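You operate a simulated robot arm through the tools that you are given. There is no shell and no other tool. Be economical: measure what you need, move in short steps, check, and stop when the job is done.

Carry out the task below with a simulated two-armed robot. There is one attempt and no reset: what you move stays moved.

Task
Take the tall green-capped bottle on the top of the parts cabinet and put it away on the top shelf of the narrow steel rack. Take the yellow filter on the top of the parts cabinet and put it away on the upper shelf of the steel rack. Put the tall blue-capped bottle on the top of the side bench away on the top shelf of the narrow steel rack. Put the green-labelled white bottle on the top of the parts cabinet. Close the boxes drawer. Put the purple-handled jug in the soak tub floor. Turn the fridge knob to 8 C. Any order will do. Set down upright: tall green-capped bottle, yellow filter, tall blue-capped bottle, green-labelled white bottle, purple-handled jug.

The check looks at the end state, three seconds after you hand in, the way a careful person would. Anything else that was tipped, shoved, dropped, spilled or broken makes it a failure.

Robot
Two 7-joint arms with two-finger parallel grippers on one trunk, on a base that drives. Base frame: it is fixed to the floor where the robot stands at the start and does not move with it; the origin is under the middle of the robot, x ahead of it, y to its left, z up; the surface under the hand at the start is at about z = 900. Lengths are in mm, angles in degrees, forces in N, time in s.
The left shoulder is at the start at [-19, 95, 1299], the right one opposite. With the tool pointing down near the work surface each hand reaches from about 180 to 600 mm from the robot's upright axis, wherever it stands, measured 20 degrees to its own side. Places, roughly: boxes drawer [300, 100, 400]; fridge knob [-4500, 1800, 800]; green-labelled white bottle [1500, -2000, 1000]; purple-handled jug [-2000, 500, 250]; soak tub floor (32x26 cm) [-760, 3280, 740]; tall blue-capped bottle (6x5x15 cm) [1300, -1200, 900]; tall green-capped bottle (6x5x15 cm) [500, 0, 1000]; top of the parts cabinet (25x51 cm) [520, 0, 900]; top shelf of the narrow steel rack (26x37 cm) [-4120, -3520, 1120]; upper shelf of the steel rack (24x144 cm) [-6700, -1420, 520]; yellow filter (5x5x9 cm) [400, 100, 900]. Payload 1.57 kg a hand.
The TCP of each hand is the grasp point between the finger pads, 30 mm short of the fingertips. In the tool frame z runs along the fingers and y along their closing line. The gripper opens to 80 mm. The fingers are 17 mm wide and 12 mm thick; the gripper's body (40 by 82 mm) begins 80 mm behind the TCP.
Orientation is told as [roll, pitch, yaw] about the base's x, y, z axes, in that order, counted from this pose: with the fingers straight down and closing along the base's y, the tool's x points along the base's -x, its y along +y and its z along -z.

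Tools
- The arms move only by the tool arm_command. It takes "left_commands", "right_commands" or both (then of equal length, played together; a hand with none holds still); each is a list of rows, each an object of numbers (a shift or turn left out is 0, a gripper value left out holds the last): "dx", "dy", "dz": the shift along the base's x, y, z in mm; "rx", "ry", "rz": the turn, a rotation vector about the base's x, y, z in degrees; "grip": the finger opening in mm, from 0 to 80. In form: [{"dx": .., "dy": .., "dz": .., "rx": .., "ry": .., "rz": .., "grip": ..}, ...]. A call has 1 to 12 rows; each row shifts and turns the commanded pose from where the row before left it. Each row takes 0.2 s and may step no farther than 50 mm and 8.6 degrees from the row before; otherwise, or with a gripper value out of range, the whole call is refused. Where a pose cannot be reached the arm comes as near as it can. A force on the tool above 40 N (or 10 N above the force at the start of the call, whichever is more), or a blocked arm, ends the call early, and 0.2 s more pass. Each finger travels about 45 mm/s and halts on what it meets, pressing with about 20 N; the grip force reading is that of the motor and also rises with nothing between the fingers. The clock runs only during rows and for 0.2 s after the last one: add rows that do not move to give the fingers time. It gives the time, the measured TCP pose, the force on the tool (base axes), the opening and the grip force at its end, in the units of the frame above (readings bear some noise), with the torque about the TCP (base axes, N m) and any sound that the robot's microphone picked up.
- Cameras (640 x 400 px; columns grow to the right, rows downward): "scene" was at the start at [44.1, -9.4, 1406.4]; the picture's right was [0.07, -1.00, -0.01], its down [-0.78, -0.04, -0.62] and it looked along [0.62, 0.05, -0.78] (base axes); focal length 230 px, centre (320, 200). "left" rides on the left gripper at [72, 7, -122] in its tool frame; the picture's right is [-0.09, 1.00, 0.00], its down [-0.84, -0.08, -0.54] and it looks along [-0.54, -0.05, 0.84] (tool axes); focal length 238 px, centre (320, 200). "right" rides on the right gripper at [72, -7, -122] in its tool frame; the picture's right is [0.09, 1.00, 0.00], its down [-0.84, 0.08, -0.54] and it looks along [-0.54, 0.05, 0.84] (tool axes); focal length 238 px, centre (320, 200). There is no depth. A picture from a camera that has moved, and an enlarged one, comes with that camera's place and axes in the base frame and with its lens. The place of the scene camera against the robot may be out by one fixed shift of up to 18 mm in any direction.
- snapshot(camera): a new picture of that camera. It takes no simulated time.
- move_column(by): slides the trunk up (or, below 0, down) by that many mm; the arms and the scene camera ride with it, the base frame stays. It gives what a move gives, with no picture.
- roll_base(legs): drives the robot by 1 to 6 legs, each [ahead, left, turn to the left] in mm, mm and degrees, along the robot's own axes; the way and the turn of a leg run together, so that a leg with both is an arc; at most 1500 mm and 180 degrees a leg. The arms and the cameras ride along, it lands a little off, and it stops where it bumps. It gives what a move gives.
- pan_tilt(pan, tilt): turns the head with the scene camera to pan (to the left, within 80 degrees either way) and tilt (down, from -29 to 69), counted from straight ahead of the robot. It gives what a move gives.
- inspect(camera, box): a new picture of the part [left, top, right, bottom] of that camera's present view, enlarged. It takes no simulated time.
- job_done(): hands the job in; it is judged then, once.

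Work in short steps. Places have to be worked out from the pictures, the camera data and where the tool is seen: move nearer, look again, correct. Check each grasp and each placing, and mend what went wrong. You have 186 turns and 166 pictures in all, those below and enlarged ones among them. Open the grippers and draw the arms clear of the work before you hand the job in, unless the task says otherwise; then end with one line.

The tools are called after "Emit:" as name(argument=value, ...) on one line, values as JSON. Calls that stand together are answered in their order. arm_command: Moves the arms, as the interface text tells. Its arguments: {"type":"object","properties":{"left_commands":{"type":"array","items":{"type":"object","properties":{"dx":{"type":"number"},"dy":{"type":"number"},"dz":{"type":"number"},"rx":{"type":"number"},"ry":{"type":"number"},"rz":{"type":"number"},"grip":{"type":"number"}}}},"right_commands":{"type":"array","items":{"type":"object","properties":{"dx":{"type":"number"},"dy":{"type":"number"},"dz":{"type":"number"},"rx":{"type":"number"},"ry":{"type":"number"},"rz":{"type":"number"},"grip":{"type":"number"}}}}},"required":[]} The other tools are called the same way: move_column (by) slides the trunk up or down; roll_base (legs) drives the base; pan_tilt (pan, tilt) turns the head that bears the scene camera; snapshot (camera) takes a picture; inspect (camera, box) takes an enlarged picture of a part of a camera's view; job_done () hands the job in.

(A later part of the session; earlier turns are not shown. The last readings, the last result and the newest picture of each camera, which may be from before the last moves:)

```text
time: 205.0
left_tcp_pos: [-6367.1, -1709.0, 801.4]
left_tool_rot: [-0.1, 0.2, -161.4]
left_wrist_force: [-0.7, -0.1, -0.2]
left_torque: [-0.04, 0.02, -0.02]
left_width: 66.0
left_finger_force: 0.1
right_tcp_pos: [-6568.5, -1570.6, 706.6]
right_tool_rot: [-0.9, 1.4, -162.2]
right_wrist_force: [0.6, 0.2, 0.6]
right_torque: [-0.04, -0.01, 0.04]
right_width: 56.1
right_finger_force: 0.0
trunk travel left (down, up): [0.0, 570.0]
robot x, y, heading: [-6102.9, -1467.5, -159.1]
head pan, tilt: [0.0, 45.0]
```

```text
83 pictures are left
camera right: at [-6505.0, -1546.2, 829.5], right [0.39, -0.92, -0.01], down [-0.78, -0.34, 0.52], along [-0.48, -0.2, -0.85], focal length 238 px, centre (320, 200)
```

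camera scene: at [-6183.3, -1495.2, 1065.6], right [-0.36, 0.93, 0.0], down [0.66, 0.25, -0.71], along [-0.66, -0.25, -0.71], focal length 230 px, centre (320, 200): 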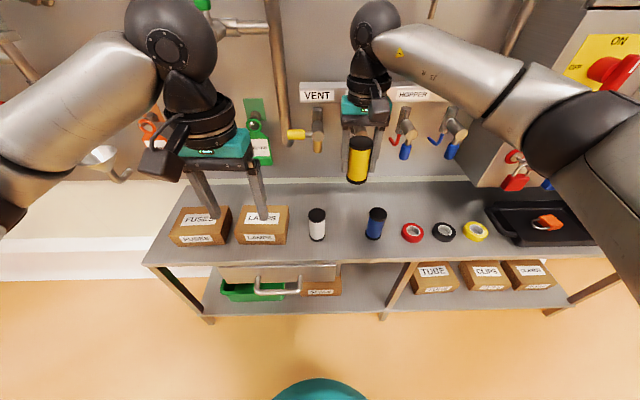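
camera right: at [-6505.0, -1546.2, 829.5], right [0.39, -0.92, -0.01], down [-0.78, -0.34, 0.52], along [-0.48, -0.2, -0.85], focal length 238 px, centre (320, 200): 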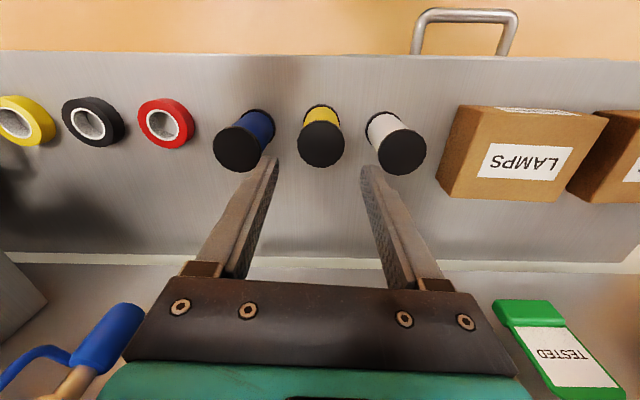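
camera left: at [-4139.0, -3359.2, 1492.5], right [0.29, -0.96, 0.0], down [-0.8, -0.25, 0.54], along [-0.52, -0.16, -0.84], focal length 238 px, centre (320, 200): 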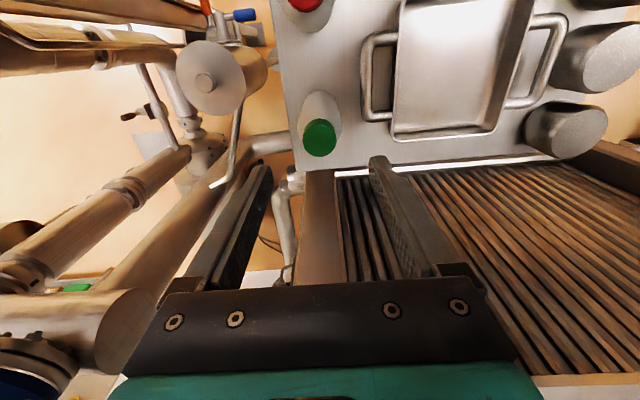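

Yellow filter stands between the others. I retract, raise the trunk, back away and turn toward the fridge side to look.

Emit:
arm_command(right_commands=[{"dz": 40}, {"dx": 40, "dy": 24, "dz": 10}, {"dx": 40, "dy": 24}, {"dx": 40, "dy": 24}, {"dx": 40, "dy": 24}])

Emit:
roll_base(legs=[[-700, 0, 0], [0, 0, -130]])

Emit:
move_column(by=350)

Emit:
pan_tilt(pan=0, tilt=20)

Emit:
snapshot(camera="scene")

```text
time: 206.2
left_tcp_pos: [-6367.6, -1708.6, 800.6]
left_tool_rot: [-0.2, 0.1, -161.4]
left_wrist_force: [0.2, 0.2, 0.3]
left_torque: [-0.01, 0.0, 0.01]
left_width: 66.0
left_finger_force: 0.2
right_tcp_pos: [-6408.0, -1476.5, 756.6]
right_tool_rot: [-0.7, 1.5, -162.4]
right_wrist_force: [-0.3, -0.1, 0.0]
right_torque: [-0.02, 0.01, 0.0]
right_width: 55.8
right_finger_force: 0.1
trunk travel left (down, up): [0.0, 570.0]
robot x, y, heading: [-6097.2, -1468.2, -159.1]
head pan, tilt: [0.0, 45.0]
```

```text
time: 215.5
left_tcp_pos: [-5443.6, -855.8, 800.8]
left_tool_rot: [-0.1, 0.0, 67.0]
left_wrist_force: [0.2, -1.1, 0.9]
left_torque: [-0.01, 0.0, 0.01]
left_width: 66.0
left_finger_force: 0.0
right_tcp_pos: [-5242.2, -978.0, 756.9]
right_tool_rot: [-0.8, 1.4, 66.2]
right_wrist_force: [0.1, 0.1, 0.5]
right_torque: [0.0, -0.02, 0.01]
right_width: 56.1
right_finger_force: 0.1
trunk travel left (down, up): [0.0, 570.0]
robot x, y, heading: [-5441.3, -1214.1, 69.4]
head pan, tilt: [0.0, 45.0]
```

```text
time: 218.9
left_tcp_pos: [-5442.0, -856.2, 1150.7]
left_tool_rot: [-0.2, 0.1, 67.0]
left_wrist_force: [0.3, -0.3, 0.7]
left_torque: [0.02, -0.01, 0.0]
left_width: 66.5
left_finger_force: 0.1
right_tcp_pos: [-5241.4, -978.3, 1106.6]
right_tool_rot: [-0.8, 1.4, 66.3]
right_wrist_force: [0.8, 0.2, -0.9]
right_torque: [0.0, -0.02, 0.0]
right_width: 56.1
right_finger_force: 0.0
trunk travel left (down, up): [-350.0, 220.0]
robot x, y, heading: [-5438.3, -1217.6, 69.5]
head pan, tilt: [0.0, 45.0]
```

```text
time: 219.8
left_tcp_pos: [-5443.3, -855.6, 1151.6]
left_tool_rot: [-0.1, 0.2, 67.0]
left_wrist_force: [-0.2, 0.2, 0.4]
left_torque: [-0.01, 0.03, -0.01]
left_width: 65.9
left_finger_force: 0.0
right_tcp_pos: [-5241.0, -978.4, 1106.8]
right_tool_rot: [-0.8, 1.4, 66.2]
right_wrist_force: [-0.5, -0.2, 0.6]
right_torque: [0.01, 0.01, 0.01]
right_width: 55.8
right_finger_force: 0.0
trunk travel left (down, up): [-350.0, 220.0]
robot x, y, heading: [-5439.6, -1214.9, 69.6]
head pan, tilt: [0.0, 20.0]
```

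```text
82 pictures are left
camera scene: at [-5402.1, -1113.9, 1454.2], right [0.94, -0.35, 0.0], down [-0.12, -0.32, -0.94], along [0.33, 0.88, -0.34], focal length 230 px, centre (320, 200)
```

scene: 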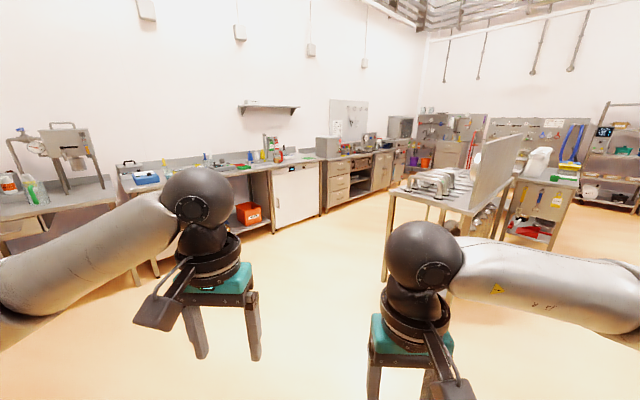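

The fridge (white door under the counter) is at the predicted place. I turn to heading 111° and go diagonally to about (-4700, 700).

Emit:
roll_base(legs=[[0, 0, 41.5], [762, -688, 0], [762, -688, 0]])

Emit:
snapshot(camera="scene")

```text
time: 232.0
left_tcp_pos: [-4937.3, 972.8, 1151.7]
left_tool_rot: [-0.1, 0.1, 108.3]
left_wrist_force: [-0.5, 0.0, -0.2]
left_torque: [0.03, 0.0, -0.01]
left_width: 66.0
left_finger_force: 0.1
right_tcp_pos: [-4705.2, 1015.8, 1106.2]
right_tool_rot: [-0.8, 1.4, 107.6]
right_wrist_force: [1.0, -0.8, -0.5]
right_torque: [0.0, 0.01, 0.0]
right_width: 55.8
right_finger_force: 0.0
trunk travel left (down, up): [-350.0, 220.0]
robot x, y, heading: [-4697.0, 708.5, 110.9]
head pan, tilt: [0.0, 20.0]
```

```text
81 pictures are left
camera scene: at [-4732.5, 807.3, 1454.2], right [0.93, 0.36, 0.0], down [0.12, -0.32, -0.94], along [-0.34, 0.88, -0.34], focal length 230 px, centre (320, 200)
```

scene: 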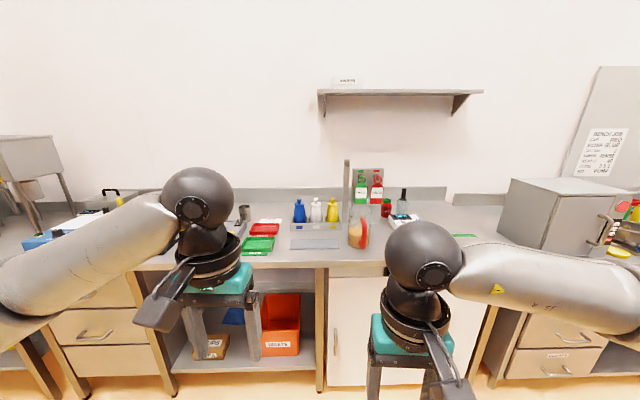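

I shift right and a bit nearer so the knob comes into view.

Emit:
roll_base(legs=[[150, -480, 0]])

Emit:
pan_tilt(pan=0, tilt=35)

Emit:
snapshot(camera="scene")

```text
time: 234.9
left_tcp_pos: [-4539.5, 1288.2, 1152.8]
left_tool_rot: [0.0, 0.1, 108.5]
left_wrist_force: [0.2, -0.1, 0.4]
left_torque: [-0.04, 0.0, 0.01]
left_width: 65.9
left_finger_force: 0.0
right_tcp_pos: [-4309.0, 1330.3, 1105.7]
right_tool_rot: [-0.7, 1.4, 107.7]
right_wrist_force: [0.0, 0.3, 0.5]
right_torque: [-0.05, 0.01, 0.02]
right_width: 56.3
right_finger_force: 0.0
trunk travel left (down, up): [-350.0, 220.0]
robot x, y, heading: [-4299.0, 1021.2, 110.9]
head pan, tilt: [0.0, 20.0]
```

```text
time: 235.7
left_tcp_pos: [-4539.3, 1286.4, 1151.4]
left_tool_rot: [-0.1, 0.1, 108.5]
left_wrist_force: [-0.2, -1.0, 0.2]
left_torque: [-0.04, 0.03, 0.01]
left_width: 65.8
left_finger_force: 0.0
right_tcp_pos: [-4308.9, 1329.5, 1107.2]
right_tool_rot: [-0.7, 1.4, 107.8]
right_wrist_force: [0.7, 0.2, -0.1]
right_torque: [0.01, -0.01, 0.0]
right_width: 56.1
right_finger_force: 0.0
trunk travel left (down, up): [-350.0, 220.0]
robot x, y, heading: [-4304.3, 1020.1, 110.8]
head pan, tilt: [0.0, 35.0]
```

```text
80 pictures are left
camera scene: at [-4333.0, 1116.3, 1430.4], right [0.93, 0.36, 0.0], down [0.2, -0.54, -0.82], along [-0.29, 0.77, -0.57], focal length 230 px, centre (320, 200)
```

scene: 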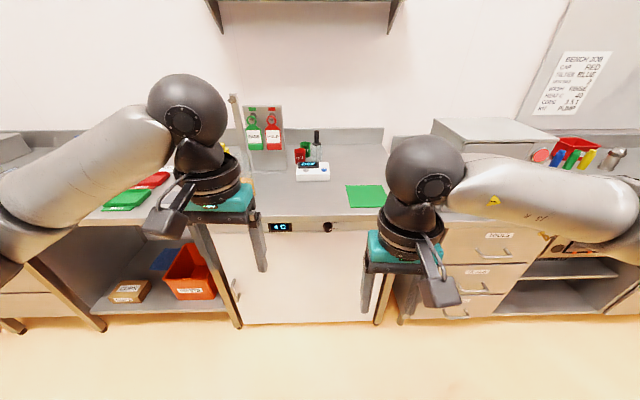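

Emit:
inspect(camera="scene", box=[260, 205, 360, 255])

```text
6.40 times, centred on (310, 230) of scene
camera zoom: at [-4333.0, 1116.3, 1430.4], right [0.93, 0.36, 0.0], down [0.2, -0.54, -0.82], along [-0.29, 0.77, -0.57], focal length 1470 px, centre (384, 8)
```

zoom: 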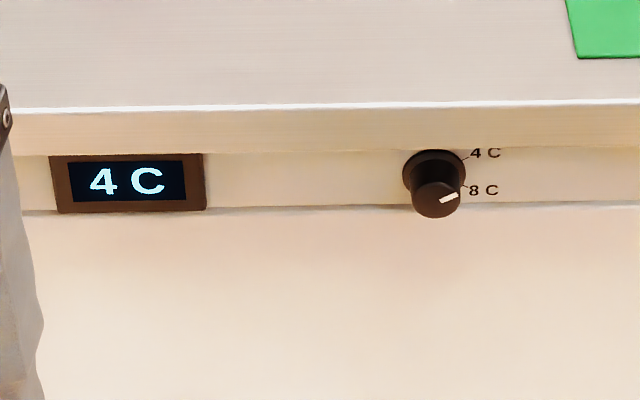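

The display reads 4 C and the knob pointer sits at the 4 C tick; 8 C is about 60° clockwise. I tilt the right hand forward (fingers to the fridge) in steps, watching the elbow.

Emit:
arm_command(right_commands=[{"dx": -10, "dy": 26, "dz": 5, "rx": 7.6, "ry": 2.9, "grip": 60}, {"dx": -10, "dy": 26, "dz": 5, "rx": 7.6, "ry": 2.9}, {"dx": -10, "dy": 26, "dz": 5, "rx": 7.6, "ry": 2.9}, {"dx": -10, "dy": 26, "dz": 5, "rx": 7.6, "ry": 2.9}, {"dx": -5, "dy": 13, "dz": 5, "rx": 7.6, "ry": 2.9}, {"dx": -5, "dy": 13, "dz": 5, "rx": 7.6, "ry": 2.9}, {}])

Emit:
snapshot(camera="scene")

```text
time: 237.3
left_tcp_pos: [-4539.8, 1287.1, 1151.9]
left_tool_rot: [-0.2, 0.1, 108.5]
left_wrist_force: [-0.2, 0.5, -0.4]
left_torque: [-0.03, 0.0, 0.0]
left_width: 65.9
left_finger_force: 0.1
right_tcp_pos: [-4359.9, 1459.3, 1136.6]
right_tool_rot: [2.8, -47.3, 106.2]
right_wrist_force: [0.0, 0.7, 0.6]
right_torque: [0.02, -0.03, 0.01]
right_width: 59.9
right_finger_force: 0.0
trunk travel left (down, up): [-350.0, 220.0]
robot x, y, heading: [-4300.5, 1017.7, 111.0]
head pan, tilt: [0.0, 35.0]
```

```text
78 pictures are left
camera scene: at [-4333.0, 1116.2, 1430.4], right [0.93, 0.36, 0.0], down [0.2, -0.54, -0.82], along [-0.29, 0.77, -0.57], focal length 230 px, centre (320, 200)
```

scene: 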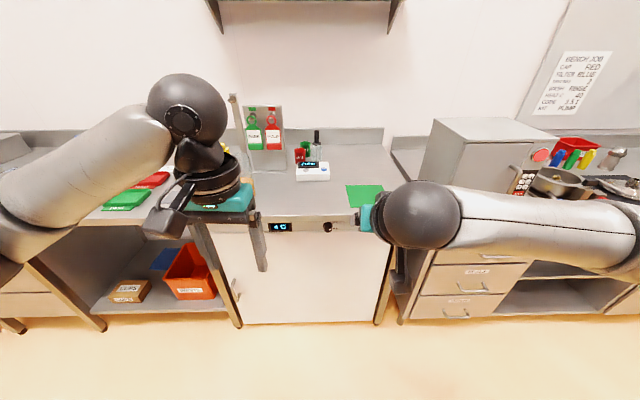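

Elbow stays outward. I finish the tilt to horizontal.

Emit:
arm_command(right_commands=[{"dx": -5, "dy": 13, "rx": 7.8, "ry": 2.95}, {"dx": -5, "dy": 13, "rx": 7.8, "ry": 2.95}, {"dx": -5, "dy": 13, "rx": 7.8, "ry": 2.95}, {"dx": -5, "dy": 13, "rx": 7.8, "ry": 2.95}, {"dx": -5, "dy": 13, "rx": 7.8, "ry": 2.95}, {}])

Emit:
move_column(by=-335)

Emit:
snapshot(camera="scene")

Emit:
snapshot(camera="right")

```text
time: 238.7
left_tcp_pos: [-4540.4, 1286.5, 1152.5]
left_tool_rot: [-0.1, 0.1, 108.3]
left_wrist_force: [-0.1, -0.1, 0.2]
left_torque: [0.0, 0.04, 0.01]
left_width: 66.1
left_finger_force: 0.1
right_tcp_pos: [-4439.2, 1490.3, 1173.7]
right_tool_rot: [71.5, -86.8, 38.1]
right_wrist_force: [-0.6, -0.2, 1.1]
right_torque: [0.0, 0.01, 0.02]
right_width: 59.9
right_finger_force: 0.1
right hand out of reach, approached as far as the arm can: row 3, 4, 5
trunk travel left (down, up): [-350.0, 220.0]
robot x, y, heading: [-4302.6, 1019.3, 110.9]
head pan, tilt: [0.0, 35.0]
```

```text
time: 242.0
left_tcp_pos: [-4540.8, 1286.1, 817.4]
left_tool_rot: [-0.1, 0.1, 108.4]
left_wrist_force: [0.0, 0.2, 0.3]
left_torque: [-0.02, -0.07, 0.03]
left_width: 65.9
left_finger_force: 0.2
right_tcp_pos: [-4439.1, 1489.9, 838.7]
right_tool_rot: [69.1, -86.7, 40.7]
right_wrist_force: [0.1, -0.9, -0.2]
right_torque: [-0.02, 0.0, 0.02]
right_width: 60.0
right_finger_force: 0.2
trunk travel left (down, up): [-15.0, 555.0]
robot x, y, heading: [-4296.5, 1014.4, 110.7]
head pan, tilt: [0.0, 35.0]
```

```text
77 pictures are left
camera scene: at [-4333.0, 1116.2, 1095.5], right [0.93, 0.36, 0.0], down [0.2, -0.54, -0.82], along [-0.29, 0.77, -0.57], focal length 230 px, centre (320, 200)
```

scene: 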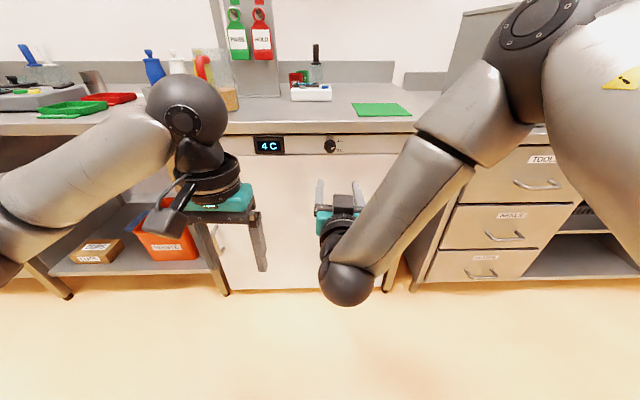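

```text
76 pictures are left
camera right: at [-4395.1, 1373.5, 769.1], right [-0.94, -0.34, -0.04], down [0.15, -0.51, 0.85], along [-0.31, 0.79, 0.52], focal length 238 px, centre (320, 200)
```

right: 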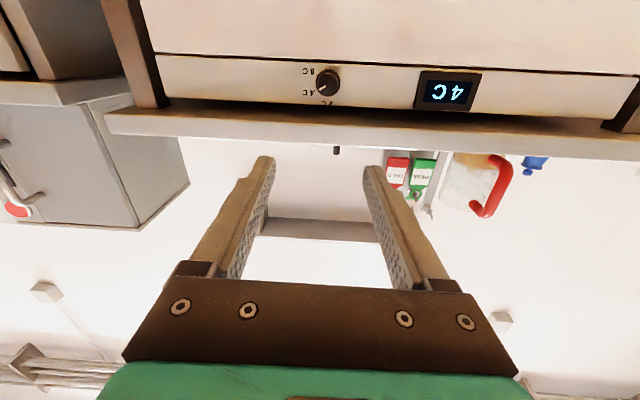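

The knob triangulates to about (-4563, 1804, 811). I pre-roll the open hand -32°, lower 28 mm and roll the base 260 mm nearer, then look.

Emit:
arm_command(right_commands=[{"dz": -14, "rx": 2.84, "ry": -7.5}, {"dz": -14, "rx": 2.84, "ry": -7.5}, {"rx": 2.84, "ry": -7.5}, {"rx": 2.84, "ry": -7.5}, {}])

Emit:
roll_base(legs=[[250, 0, 0]])

Emit:
snapshot(camera="right")

Emit:
snapshot(camera="scene")

```text
time: 243.2
left_tcp_pos: [-4539.3, 1286.3, 816.7]
left_tool_rot: [0.0, 0.0, 108.5]
left_wrist_force: [-0.2, 0.5, 0.3]
left_torque: [0.02, -0.02, 0.0]
left_width: 66.0
left_finger_force: 0.1
right_tcp_pos: [-4446.8, 1483.0, 816.5]
right_tool_rot: [-88.8, -60.9, -161.8]
right_wrist_force: [0.8, 0.7, 0.0]
right_torque: [0.0, 0.0, -0.02]
right_width: 60.2
right_finger_force: 0.1
right hand out of reach, approached as far as the arm can: row 1, 2
trunk travel left (down, up): [-15.0, 555.0]
robot x, y, heading: [-4300.1, 1018.6, 111.0]
head pan, tilt: [0.0, 35.0]
```

```text
time: 245.0
left_tcp_pos: [-4629.3, 1521.1, 817.2]
left_tool_rot: [-0.1, 0.1, 108.4]
left_wrist_force: [0.4, -0.4, -0.3]
left_torque: [0.05, 0.01, -0.01]
left_width: 66.1
left_finger_force: 0.0
right_tcp_pos: [-4537.0, 1716.8, 817.1]
right_tool_rot: [-88.9, -61.0, -161.9]
right_wrist_force: [0.0, -0.5, 0.2]
right_torque: [0.0, 0.0, -0.02]
right_width: 59.9
right_finger_force: 0.2
trunk travel left (down, up): [-15.0, 555.0]
robot x, y, heading: [-4389.3, 1252.1, 110.9]
head pan, tilt: [0.0, 35.0]
```

```text
75 pictures are left
camera right: at [-4458.2, 1614.3, 758.1], right [-0.78, -0.27, -0.56], down [-0.27, -0.66, 0.7], along [-0.56, 0.7, 0.44], focal length 238 px, centre (320, 200)
```

right: 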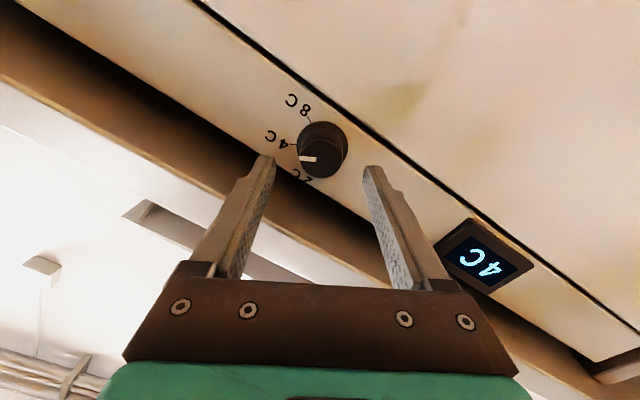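

```text
74 pictures are left
camera scene: at [-4422.5, 1350.9, 1095.4], right [0.93, 0.36, 0.0], down [0.2, -0.54, -0.82], along [-0.29, 0.77, -0.57], focal length 230 px, centre (320, 200)
```

scene: 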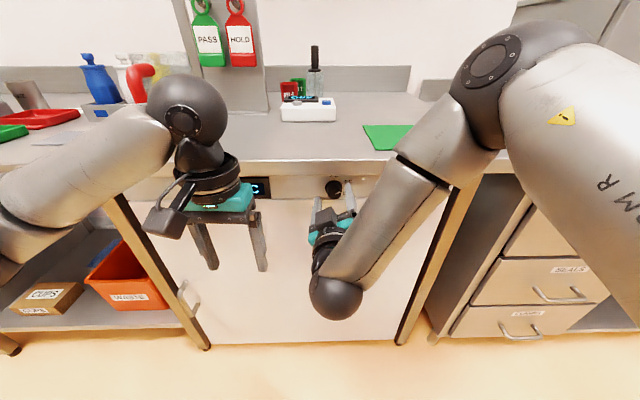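

The knob has 2/4/8 C ticks and lies almost on my tool axis, with its face roughly 60 mm beyond the TCP. I advance 25 mm and re-measure.

Emit:
arm_command(right_commands=[{"dx": -9, "dy": 23.4}, {"grip": 54}, {}])

Emit:
snapshot(camera="right")

```text
time: 245.8
left_tcp_pos: [-4630.4, 1522.1, 816.8]
left_tool_rot: [-0.1, 0.1, 108.4]
left_wrist_force: [-0.7, -0.1, -0.2]
left_torque: [0.02, 0.0, -0.01]
left_width: 65.9
left_finger_force: 0.1
right_tcp_pos: [-4548.4, 1739.1, 818.5]
right_tool_rot: [-88.6, -60.9, -162.4]
right_wrist_force: [0.7, -0.5, 0.2]
right_torque: [0.01, 0.0, -0.04]
right_width: 54.0
right_finger_force: 0.1
right hand out of reach, approached as far as the arm can: row 1
trunk travel left (down, up): [-15.0, 555.0]
robot x, y, heading: [-4391.0, 1256.2, 111.1]
head pan, tilt: [0.0, 35.0]
```

```text
73 pictures are left
camera right: at [-4471.2, 1635.1, 760.7], right [-0.78, -0.27, -0.56], down [-0.28, -0.66, 0.7], along [-0.56, 0.7, 0.44], focal length 238 px, centre (320, 200)
```

right: 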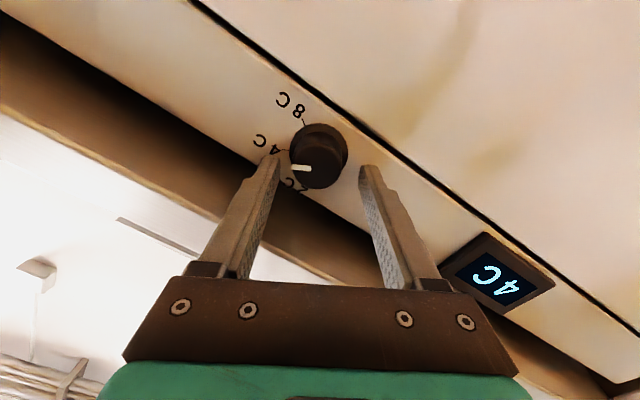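

Laterally centred. The arm is near its reach limit, so I use the base to advance 30 mm and look again.

Emit:
roll_base(legs=[[30, 0, 0]])

Emit:
snapshot(camera="right")

Emit:
inspect(camera="scene", box=[260, 150, 400, 290])

```text
time: 246.6
left_tcp_pos: [-4630.3, 1527.8, 816.7]
left_tool_rot: [0.0, 0.1, 108.3]
left_wrist_force: [1.3, 0.4, 0.5]
left_torque: [-0.01, -0.01, 0.0]
left_width: 65.9
left_finger_force: 0.1
right_tcp_pos: [-4553.2, 1739.0, 816.6]
right_tool_rot: [-87.8, -60.9, -162.3]
right_wrist_force: [11.6, -14.0, 7.5]
right_torque: [-0.01, 0.25, 0.4]
right_width: 46.1
right_finger_force: 0.1
trunk travel left (down, up): [-15.0, 555.0]
robot x, y, heading: [-4393.0, 1263.0, 110.8]
head pan, tilt: [0.0, 35.0]
stopped in leg 1: the force on the tool passed its limit at 63 N (the readings are from after the stop); the commanded pose is now the measured one
```

```text
72 pictures are left
camera right: at [-4473.4, 1636.2, 760.2], right [-0.78, -0.29, -0.56], down [-0.27, -0.66, 0.7], along [-0.57, 0.7, 0.43], focal length 238 px, centre (320, 200)
```

right: 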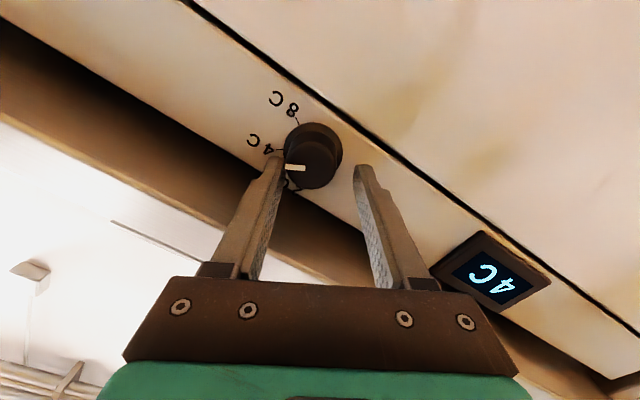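

```text
2.86 times, centred on (330, 220) of scene
camera zoom: at [-4424.3, 1357.7, 1095.6], right [0.93, 0.36, 0.0], down [0.2, -0.53, -0.82], along [-0.29, 0.77, -0.57], focal length 656 px, centre (291, 143)
```

zoom: 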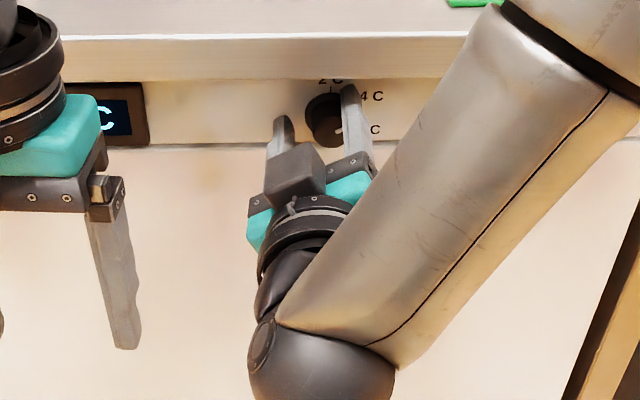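

A finger caught an edge (rolled finger too near the counter lip). I back off, reduce the pre-roll to about -15°, and pull the arm in from its reach limit so the base can bring it in.

Emit:
roll_base(legs=[[-60, 50, 0]])

Emit:
arm_command(right_commands=[{"dx": 32, "dy": -14, "rx": -2.9, "ry": 7.7, "grip": 54}, {"dx": 32, "dy": -14, "rx": -2.9, "ry": 7.7}, {}])

Emit:
snapshot(camera="right")

Emit:
inspect(camera="scene", box=[260, 150, 400, 290])

```text
time: 247.7
left_tcp_pos: [-4657.8, 1458.1, 816.7]
left_tool_rot: [-0.2, 0.2, 108.4]
left_wrist_force: [-0.3, 0.1, -0.4]
left_torque: [-0.01, 0.0, 0.01]
left_width: 65.9
left_finger_force: 0.1
right_tcp_pos: [-4579.6, 1667.4, 815.6]
right_tool_rot: [-87.4, -60.9, -162.9]
right_wrist_force: [-0.9, -0.3, 0.7]
right_torque: [-0.02, -0.01, 0.0]
right_width: 54.0
right_finger_force: 0.0
trunk travel left (down, up): [-15.0, 555.0]
robot x, y, heading: [-4420.1, 1188.9, 110.7]
head pan, tilt: [0.0, 35.0]
```

```text
time: 248.5
left_tcp_pos: [-4657.8, 1457.7, 815.5]
left_tool_rot: [-0.1, 0.2, 108.4]
left_wrist_force: [-0.2, 0.2, 0.5]
left_torque: [0.03, 0.0, 0.0]
left_width: 65.7
left_finger_force: 0.0
right_tcp_pos: [-4533.7, 1624.8, 828.9]
right_tool_rot: [-82.4, -77.3, -167.9]
right_wrist_force: [0.7, -0.1, 0.0]
right_torque: [-0.02, -0.02, 0.06]
right_width: 54.0
right_finger_force: 0.1
right hand out of reach, approached as far as the arm can: row 1, 2
trunk travel left (down, up): [-15.0, 555.0]
robot x, y, heading: [-4420.9, 1187.9, 111.1]
head pan, tilt: [0.0, 35.0]
```

```text
70 pictures are left
camera right: at [-4471.1, 1515.9, 763.6], right [-0.89, -0.33, -0.31], down [-0.07, -0.57, 0.82], along [-0.44, 0.75, 0.49], focal length 238 px, centre (320, 200)
```

right: 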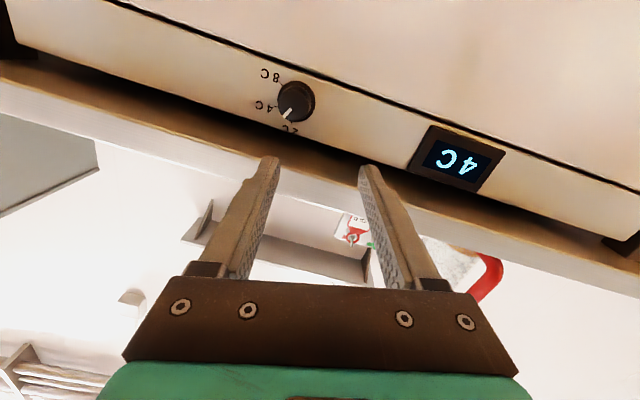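

```text
2.86 times, centred on (330, 220) of scene
camera zoom: at [-4451.1, 1286.6, 1095.4], right [0.93, 0.36, 0.0], down [0.2, -0.54, -0.82], along [-0.29, 0.77, -0.57], focal length 656 px, centre (291, 143)
```

zoom: 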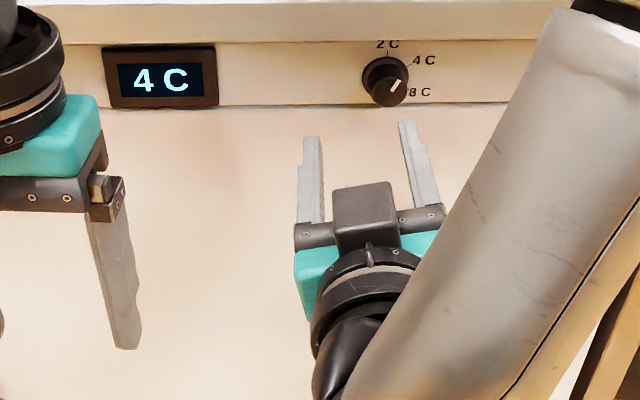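

The knob now fixes at (-4563, 1803, 813) and the tool is level. I leave the arm as is and use trunk (-15) and base (120 ahead, 36 right) to align.

Emit:
move_column(by=-15)

Emit:
roll_base(legs=[[110, -36, 0]])

Emit:
snapshot(camera="right")

Emit:
inspect(camera="scene", box=[260, 150, 400, 290])

```text
time: 249.1
left_tcp_pos: [-4656.9, 1457.8, 800.7]
left_tool_rot: [-0.1, 0.2, 108.4]
left_wrist_force: [0.3, 0.1, -0.3]
left_torque: [0.03, 0.01, 0.01]
left_width: 66.1
left_finger_force: 0.1
right_tcp_pos: [-4534.7, 1625.7, 813.3]
right_tool_rot: [-82.4, -77.3, -167.8]
right_wrist_force: [-0.6, 0.6, 0.3]
right_torque: [0.01, 0.02, 0.02]
right_width: 54.1
right_finger_force: 0.2
trunk travel left (down, up): [0.0, 570.0]
robot x, y, heading: [-4418.3, 1187.0, 110.9]
head pan, tilt: [0.0, 35.0]
```

```text
time: 250.3
left_tcp_pos: [-4662.9, 1570.3, 801.4]
left_tool_rot: [0.0, 0.2, 108.4]
left_wrist_force: [0.1, -0.2, 0.5]
left_torque: [0.01, 0.0, -0.01]
left_width: 65.9
left_finger_force: 0.1
right_tcp_pos: [-4539.1, 1739.4, 813.4]
right_tool_rot: [-82.6, -77.3, -167.7]
right_wrist_force: [-0.7, 0.3, -0.2]
right_torque: [0.0, 0.0, 0.0]
right_width: 54.2
right_finger_force: 0.0
trunk travel left (down, up): [0.0, 570.0]
robot x, y, heading: [-4424.6, 1302.1, 110.8]
head pan, tilt: [0.0, 35.0]
```

```text
68 pictures are left
camera right: at [-4476.1, 1630.4, 748.6], right [-0.89, -0.33, -0.31], down [-0.07, -0.58, 0.81], along [-0.44, 0.75, 0.49], focal length 238 px, centre (320, 200)
```

right: 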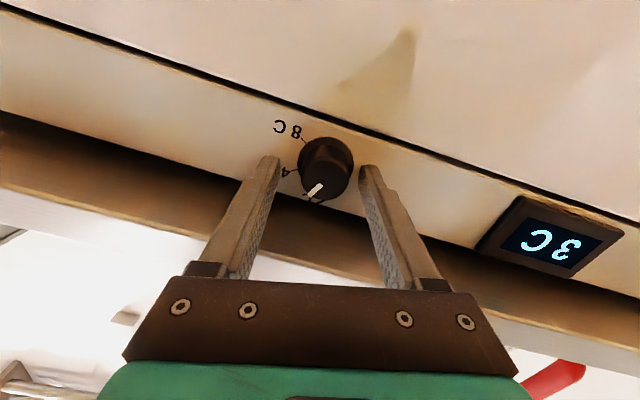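

```text
2.86 times, centred on (330, 220) of scene
camera zoom: at [-4456.0, 1400.9, 1080.4], right [0.93, 0.36, 0.0], down [0.2, -0.54, -0.82], along [-0.29, 0.77, -0.57], focal length 656 px, centre (291, 143)
```

zoom: 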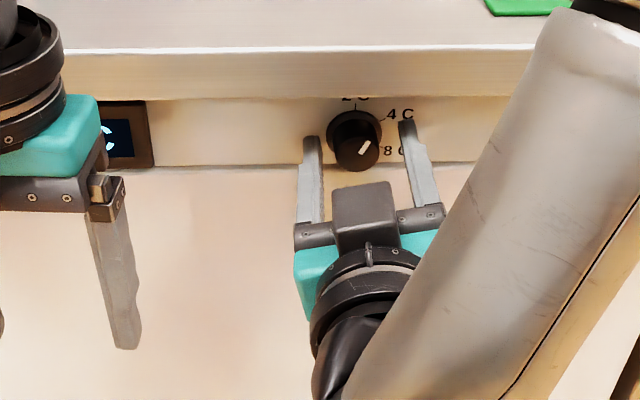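

The display now shows 3 C: the earlier touch turned the knob a little, so it is continuous. Reconciling views, the knob face is only ~18 mm ahead of the TCP and ~9 mm low; I nudge the arm down and left.

Emit:
arm_command(right_commands=[{"dx": -4, "dy": -1, "dz": -4}, {"dx": -2, "dy": 1, "dz": -4}, {}])

Emit:
snapshot(camera="right")

Emit:
inspect(camera="scene", box=[300, 150, 380, 210])

```text
time: 251.1
left_tcp_pos: [-4663.3, 1571.9, 801.8]
left_tool_rot: [0.0, 0.2, 108.3]
left_wrist_force: [-0.3, -0.1, 0.8]
left_torque: [-0.01, -0.01, -0.01]
left_width: 65.9
left_finger_force: 0.0
right_tcp_pos: [-4545.3, 1739.4, 805.3]
right_tool_rot: [-82.5, -77.2, -167.6]
right_wrist_force: [-0.6, -0.1, -0.6]
right_torque: [0.01, 0.01, -0.02]
right_width: 54.0
right_finger_force: 0.0
trunk travel left (down, up): [0.0, 570.0]
robot x, y, heading: [-4422.3, 1304.0, 110.8]
head pan, tilt: [0.0, 35.0]
```

```text
66 pictures are left
camera right: at [-4482.2, 1630.1, 740.4], right [-0.89, -0.33, -0.31], down [-0.07, -0.58, 0.81], along [-0.44, 0.75, 0.49], focal length 238 px, centre (320, 200)
```

right: 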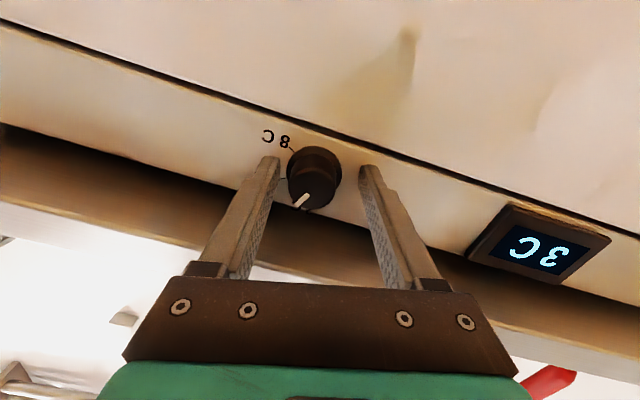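

```text
6.67 times, centred on (340, 180) of scene
camera zoom: at [-4456.0, 1401.0, 1080.4], right [0.93, 0.36, 0.0], down [0.2, -0.54, -0.82], along [-0.29, 0.77, -0.57], focal length 1531 px, centre (187, 333)
```

zoom: 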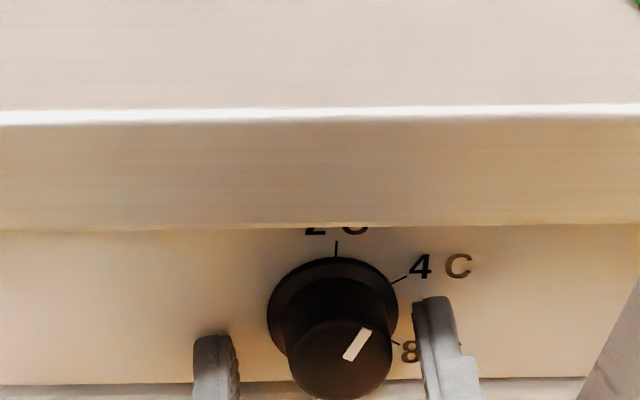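

The fingers now straddle the knob. A 3 mm shift right, then I close on it.

Emit:
arm_command(right_commands=[{"dx": 2.8, "dy": 1}, {"grip": 40}, {"grip": 25}, {"grip": 25}, {}])

Emit:
snapshot(camera="right")

```text
time: 252.3
left_tcp_pos: [-4661.3, 1571.9, 800.9]
left_tool_rot: [-0.1, 0.2, 108.5]
left_wrist_force: [0.0, 0.0, 0.1]
left_torque: [-0.01, 0.02, 0.02]
left_width: 66.0
left_finger_force: 0.1
right_tcp_pos: [-4541.9, 1740.7, 805.8]
right_tool_rot: [-82.2, -77.2, -168.3]
right_wrist_force: [8.4, 2.6, 1.7]
right_torque: [-0.15, -0.03, 0.43]
right_width: 31.0
right_finger_force: 36.0
trunk travel left (down, up): [0.0, 570.0]
robot x, y, heading: [-4417.9, 1305.8, 110.9]
head pan, tilt: [0.0, 35.0]
```

```text
64 pictures are left
camera right: at [-4479.1, 1630.7, 741.2], right [-0.89, -0.32, -0.31], down [-0.07, -0.57, 0.82], along [-0.44, 0.75, 0.49], focal length 238 px, centre (320, 200)
```

right: 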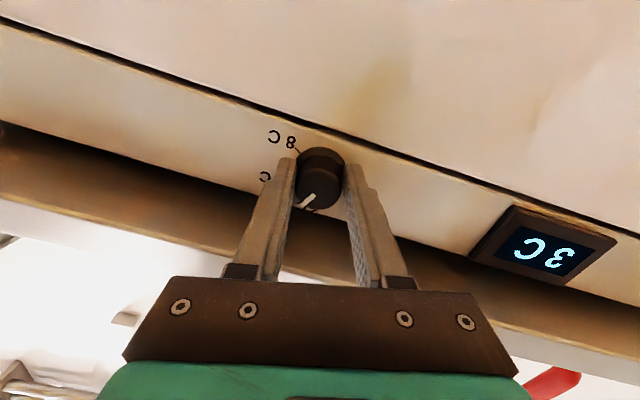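

Knob gripped at 31 mm. I turn clockwise 42° about the knob axis.

Emit:
arm_command(right_commands=[{"rx": -2.5, "ry": 6.5}, {"rx": -2.5, "ry": 6.5}, {"rx": -2.5, "ry": 6.5}, {"rx": -2.5, "ry": 6.5}, {"rx": -2.5, "ry": 6.5}, {"rx": -2.5, "ry": 6.5}, {}])

Emit:
snapshot(camera="right")

```text
time: 253.9
left_tcp_pos: [-4661.7, 1573.6, 800.4]
left_tool_rot: [-0.1, 0.2, 108.4]
left_wrist_force: [-0.7, 0.2, 0.2]
left_torque: [0.02, -0.02, -0.04]
left_width: 66.1
left_finger_force: 0.0
right_tcp_pos: [-4542.8, 1739.5, 807.1]
right_tool_rot: [84.8, -60.7, 24.9]
right_wrist_force: [15.9, 12.8, -11.6]
right_torque: [0.22, 0.17, 0.49]
right_width: 31.1
right_finger_force: 39.9
right hand out of reach, approached as far as the arm can: row 3, 6
trunk travel left (down, up): [0.0, 570.0]
robot x, y, heading: [-4424.0, 1309.3, 111.0]
head pan, tilt: [0.0, 35.0]
```

```text
63 pictures are left
camera right: at [-4527.5, 1612.1, 746.7], right [-0.86, -0.3, 0.4], down [0.5, -0.36, 0.79], along [-0.1, 0.88, 0.46], focal length 238 px, centre (320, 200)
```

right: 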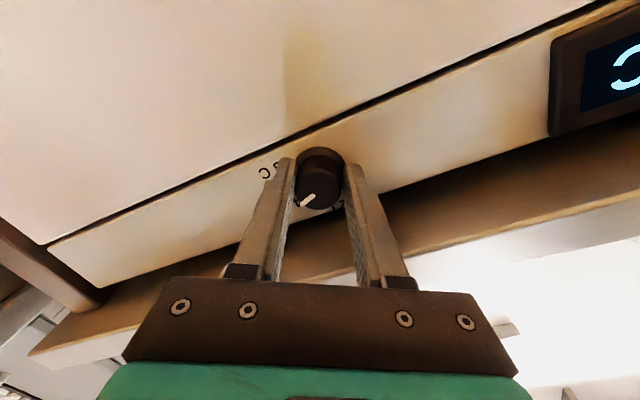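

Emit:
inspect(camera="scene", box=[240, 150, 400, 250])

```text
4.00 times, centred on (320, 200) of scene
camera zoom: at [-4454.7, 1402.7, 1080.2], right [0.93, 0.36, 0.0], down [0.2, -0.54, -0.82], along [-0.29, 0.76, -0.57], focal length 919 px, centre (320, 200)
```

zoom: 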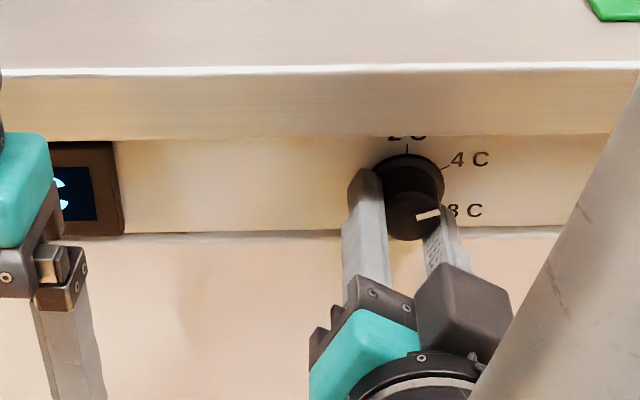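

About 40° remain. I open, roll back 49°, and re-grip for a second stroke.

Emit:
arm_command(right_commands=[{"grip": 44}, {"grip": 52}, {}, {"rx": 2.5, "ry": -6.5}, {"rx": 2.5, "ry": -6.5}, {"rx": 2.5, "ry": -6.5}, {"rx": 2.5, "ry": -6.5}, {"rx": 2.5, "ry": -6.5}, {"rx": 2.5, "ry": -6.5}, {}])

Emit:
inspect(camera="scene", box=[240, 150, 400, 250])

Emit:
snapshot(camera="right")

```text
time: 256.1
left_tcp_pos: [-4663.2, 1571.4, 801.9]
left_tool_rot: [0.0, 0.3, 108.3]
left_wrist_force: [0.3, 0.0, 0.1]
left_torque: [-0.01, 0.02, -0.01]
left_width: 65.8
left_finger_force: 0.0
right_tcp_pos: [-4545.8, 1737.7, 807.9]
right_tool_rot: [-82.6, -77.1, -167.6]
right_wrist_force: [-0.9, -0.2, -0.4]
right_torque: [0.01, 0.01, 0.01]
right_width: 52.0
right_finger_force: 0.1
trunk travel left (down, up): [0.0, 570.0]
robot x, y, heading: [-4420.4, 1302.4, 110.9]
head pan, tilt: [0.0, 35.0]
```

```text
4.00 times, centred on (320, 200) of scene
camera zoom: at [-4456.0, 1400.9, 1080.4], right [0.93, 0.36, 0.0], down [0.2, -0.54, -0.82], along [-0.29, 0.77, -0.57], focal length 919 px, centre (320, 200)
```

zoom: 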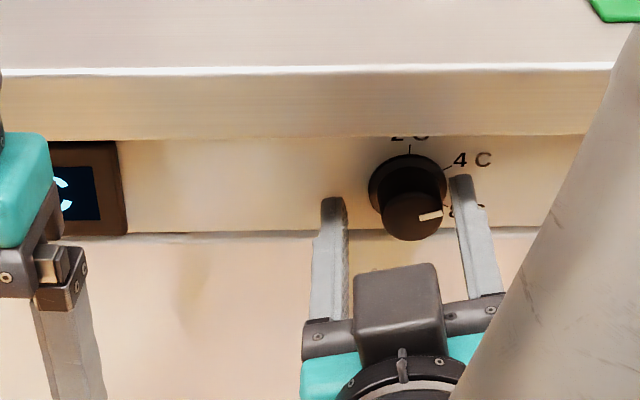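

```text
60 pictures are left
camera right: at [-4484.1, 1627.6, 744.0], right [-0.89, -0.33, -0.31], down [-0.07, -0.58, 0.81], along [-0.44, 0.75, 0.49], focal length 238 px, centre (320, 200)
```

right: 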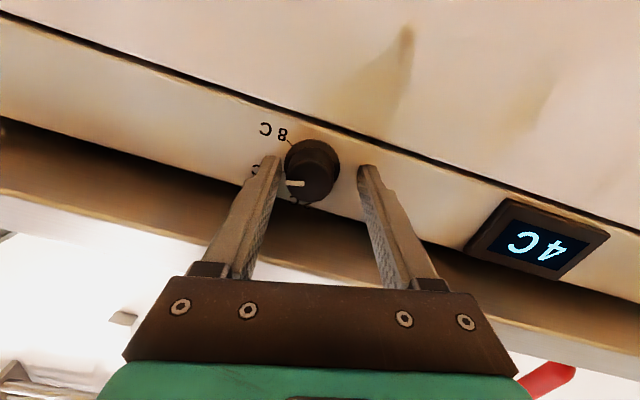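

Display reads 4 C. I re-centre 4 mm right, grip again and turn another 45°.

Emit:
arm_command(right_commands=[{"dx": 3, "dy": 3, "dz": -2}, {"grip": 40}, {"grip": 25}, {"grip": 25}, {"rx": -2.5, "ry": 6.5}, {"rx": -2.5, "ry": 6.5}, {"rx": -2.5, "ry": 6.5}, {"rx": -2.5, "ry": 6.5}, {"rx": -2.5, "ry": 6.5}, {"rx": -2.5, "ry": 6.5}, {}])

Emit:
inspect(camera="scene", box=[240, 150, 400, 250])

```text
time: 258.5
left_tcp_pos: [-4662.0, 1573.6, 800.7]
left_tool_rot: [0.1, 0.2, 108.4]
left_wrist_force: [-0.4, -0.3, 0.1]
left_torque: [0.02, -0.01, -0.02]
left_width: 65.9
left_finger_force: 0.0
right_tcp_pos: [-4543.7, 1740.5, 808.0]
right_tool_rot: [85.1, -60.7, 24.8]
right_wrist_force: [18.3, 21.1, -2.4]
right_torque: [0.28, 0.19, 0.56]
right_width: 31.8
right_finger_force: 40.0
right hand out of reach, approached as far as the arm can: row 9
trunk travel left (down, up): [0.0, 570.0]
robot x, y, heading: [-4420.9, 1306.7, 110.5]
head pan, tilt: [0.0, 35.0]
```

```text
4.00 times, centred on (320, 200) of scene
camera zoom: at [-4454.4, 1402.8, 1080.2], right [0.93, 0.36, 0.0], down [0.2, -0.54, -0.82], along [-0.29, 0.76, -0.57], focal length 919 px, centre (320, 200)
```

zoom: 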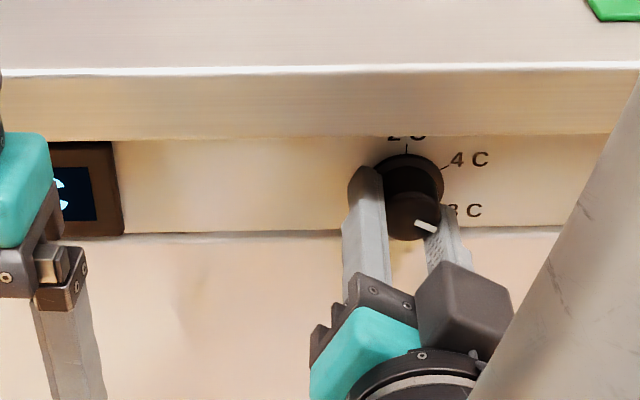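

The pointer now points to about the 8 C tick. I open the fingers and read the display.

Emit:
arm_command(right_commands=[{"grip": 44}, {"grip": 54}, {}])

Emit:
roll_base(legs=[[-60, 0, 0]])

Emit:
snapshot(camera="right")

Emit:
inspect(camera="scene", box=[240, 130, 400, 230])

```text
time: 259.3
left_tcp_pos: [-4663.6, 1571.2, 801.1]
left_tool_rot: [-0.1, 0.2, 108.4]
left_wrist_force: [-0.7, 0.3, 0.9]
left_torque: [0.0, 0.0, 0.01]
left_width: 65.9
left_finger_force: 0.0
right_tcp_pos: [-4548.1, 1736.1, 810.0]
right_tool_rot: [85.3, -60.8, 25.1]
right_wrist_force: [0.7, -0.1, -0.4]
right_torque: [-0.03, 0.02, -0.02]
right_width: 54.1
right_finger_force: 0.0
trunk travel left (down, up): [0.0, 570.0]
robot x, y, heading: [-4424.5, 1304.3, 111.0]
head pan, tilt: [0.0, 35.0]
```

```text
time: 260.3
left_tcp_pos: [-4641.2, 1516.9, 800.9]
left_tool_rot: [-0.1, 0.2, 108.5]
left_wrist_force: [1.0, 0.3, -0.1]
left_torque: [-0.02, -0.01, 0.0]
left_width: 66.0
left_finger_force: 0.0
right_tcp_pos: [-4525.6, 1683.0, 808.4]
right_tool_rot: [85.2, -60.8, 24.9]
right_wrist_force: [0.4, 0.2, 0.1]
right_torque: [-0.03, 0.0, 0.0]
right_width: 53.9
right_finger_force: 0.1
trunk travel left (down, up): [0.0, 570.0]
robot x, y, heading: [-4403.9, 1249.5, 111.0]
head pan, tilt: [0.0, 35.0]
```

```text
58 pictures are left
camera right: at [-4508.7, 1554.9, 748.3], right [-0.86, -0.31, 0.4], down [0.5, -0.36, 0.79], along [-0.1, 0.88, 0.46], focal length 238 px, centre (320, 200)
```

right: 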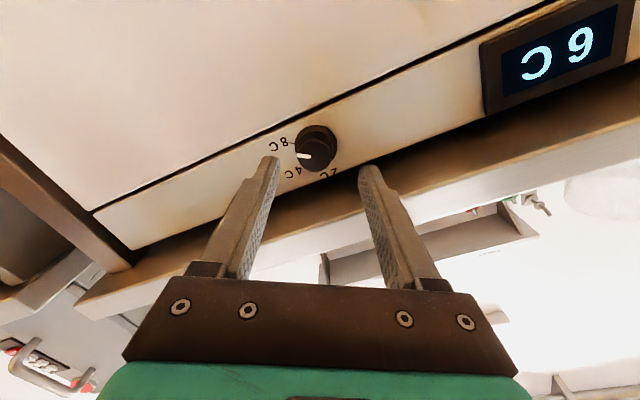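

```text
4.00 times, centred on (320, 180) of scene
camera zoom: at [-4434.8, 1345.4, 1080.4], right [0.93, 0.36, 0.0], down [0.2, -0.54, -0.82], along [-0.29, 0.77, -0.57], focal length 919 px, centre (320, 280)
```

zoom: 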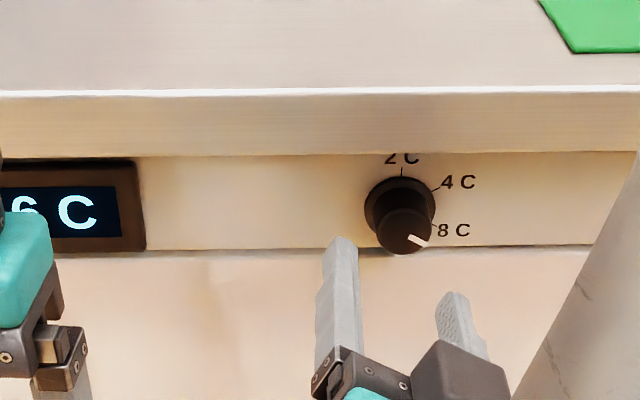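

Display shows 6 C; roughly 30° more is needed. I roll the hand back, drive in 60 mm and check alignment.

Emit:
arm_command(right_commands=[{"rx": 2.5, "ry": -6.5}, {"rx": 2.5, "ry": -6.5}, {"rx": 2.5, "ry": -6.5}, {"rx": 2.5, "ry": -6.5}, {"rx": 2.5, "ry": -6.5}, {"rx": 2.5, "ry": -6.5}, {}])

Emit:
roll_base(legs=[[62, 0, 0]])

Emit:
snapshot(camera="right")

Emit:
inspect(camera="scene", box=[240, 150, 400, 250])

```text
time: 261.9
left_tcp_pos: [-4641.3, 1516.1, 799.9]
left_tool_rot: [-0.1, 0.2, 108.4]
left_wrist_force: [0.6, 0.0, -1.0]
left_torque: [0.0, 0.01, -0.01]
left_width: 65.9
left_finger_force: 0.2
right_tcp_pos: [-4526.2, 1682.1, 809.5]
right_tool_rot: [-82.8, -77.2, -167.7]
right_wrist_force: [0.0, 0.4, -0.5]
right_torque: [-0.02, -0.04, -0.01]
right_width: 53.9
right_finger_force: 0.0
trunk travel left (down, up): [0.0, 570.0]
robot x, y, heading: [-4401.3, 1246.5, 110.9]
head pan, tilt: [0.0, 35.0]
```

```text
time: 262.9
left_tcp_pos: [-4664.2, 1573.0, 801.8]
left_tool_rot: [-0.1, 0.2, 108.5]
left_wrist_force: [-0.6, 0.4, -0.3]
left_torque: [0.01, 0.0, 0.04]
left_width: 65.8
left_finger_force: 0.1
right_tcp_pos: [-4548.3, 1740.7, 808.8]
right_tool_rot: [-83.1, -77.3, -167.3]
right_wrist_force: [-0.2, -0.8, -0.4]
right_torque: [-0.03, -0.06, 0.02]
right_width: 53.9
right_finger_force: 0.1
trunk travel left (down, up): [0.0, 570.0]
robot x, y, heading: [-4423.5, 1306.9, 110.9]
head pan, tilt: [0.0, 35.0]
```

```text
56 pictures are left
camera right: at [-4485.7, 1630.4, 744.3], right [-0.9, -0.32, -0.31], down [-0.07, -0.58, 0.81], along [-0.44, 0.75, 0.49], focal length 238 px, centre (320, 200)
```

right: 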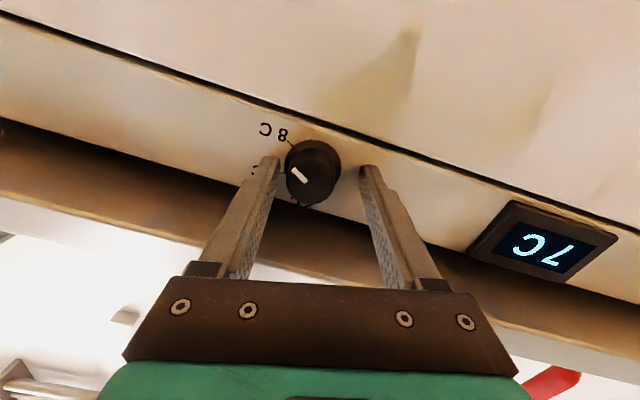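

```text
4.00 times, centred on (320, 200) of scene
camera zoom: at [-4456.8, 1402.9, 1080.4], right [0.93, 0.36, 0.0], down [0.2, -0.54, -0.82], along [-0.29, 0.77, -0.57], focal length 919 px, centre (320, 200)
```

zoom: 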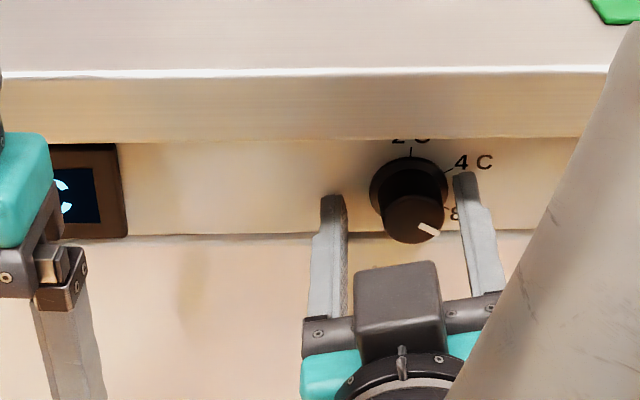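

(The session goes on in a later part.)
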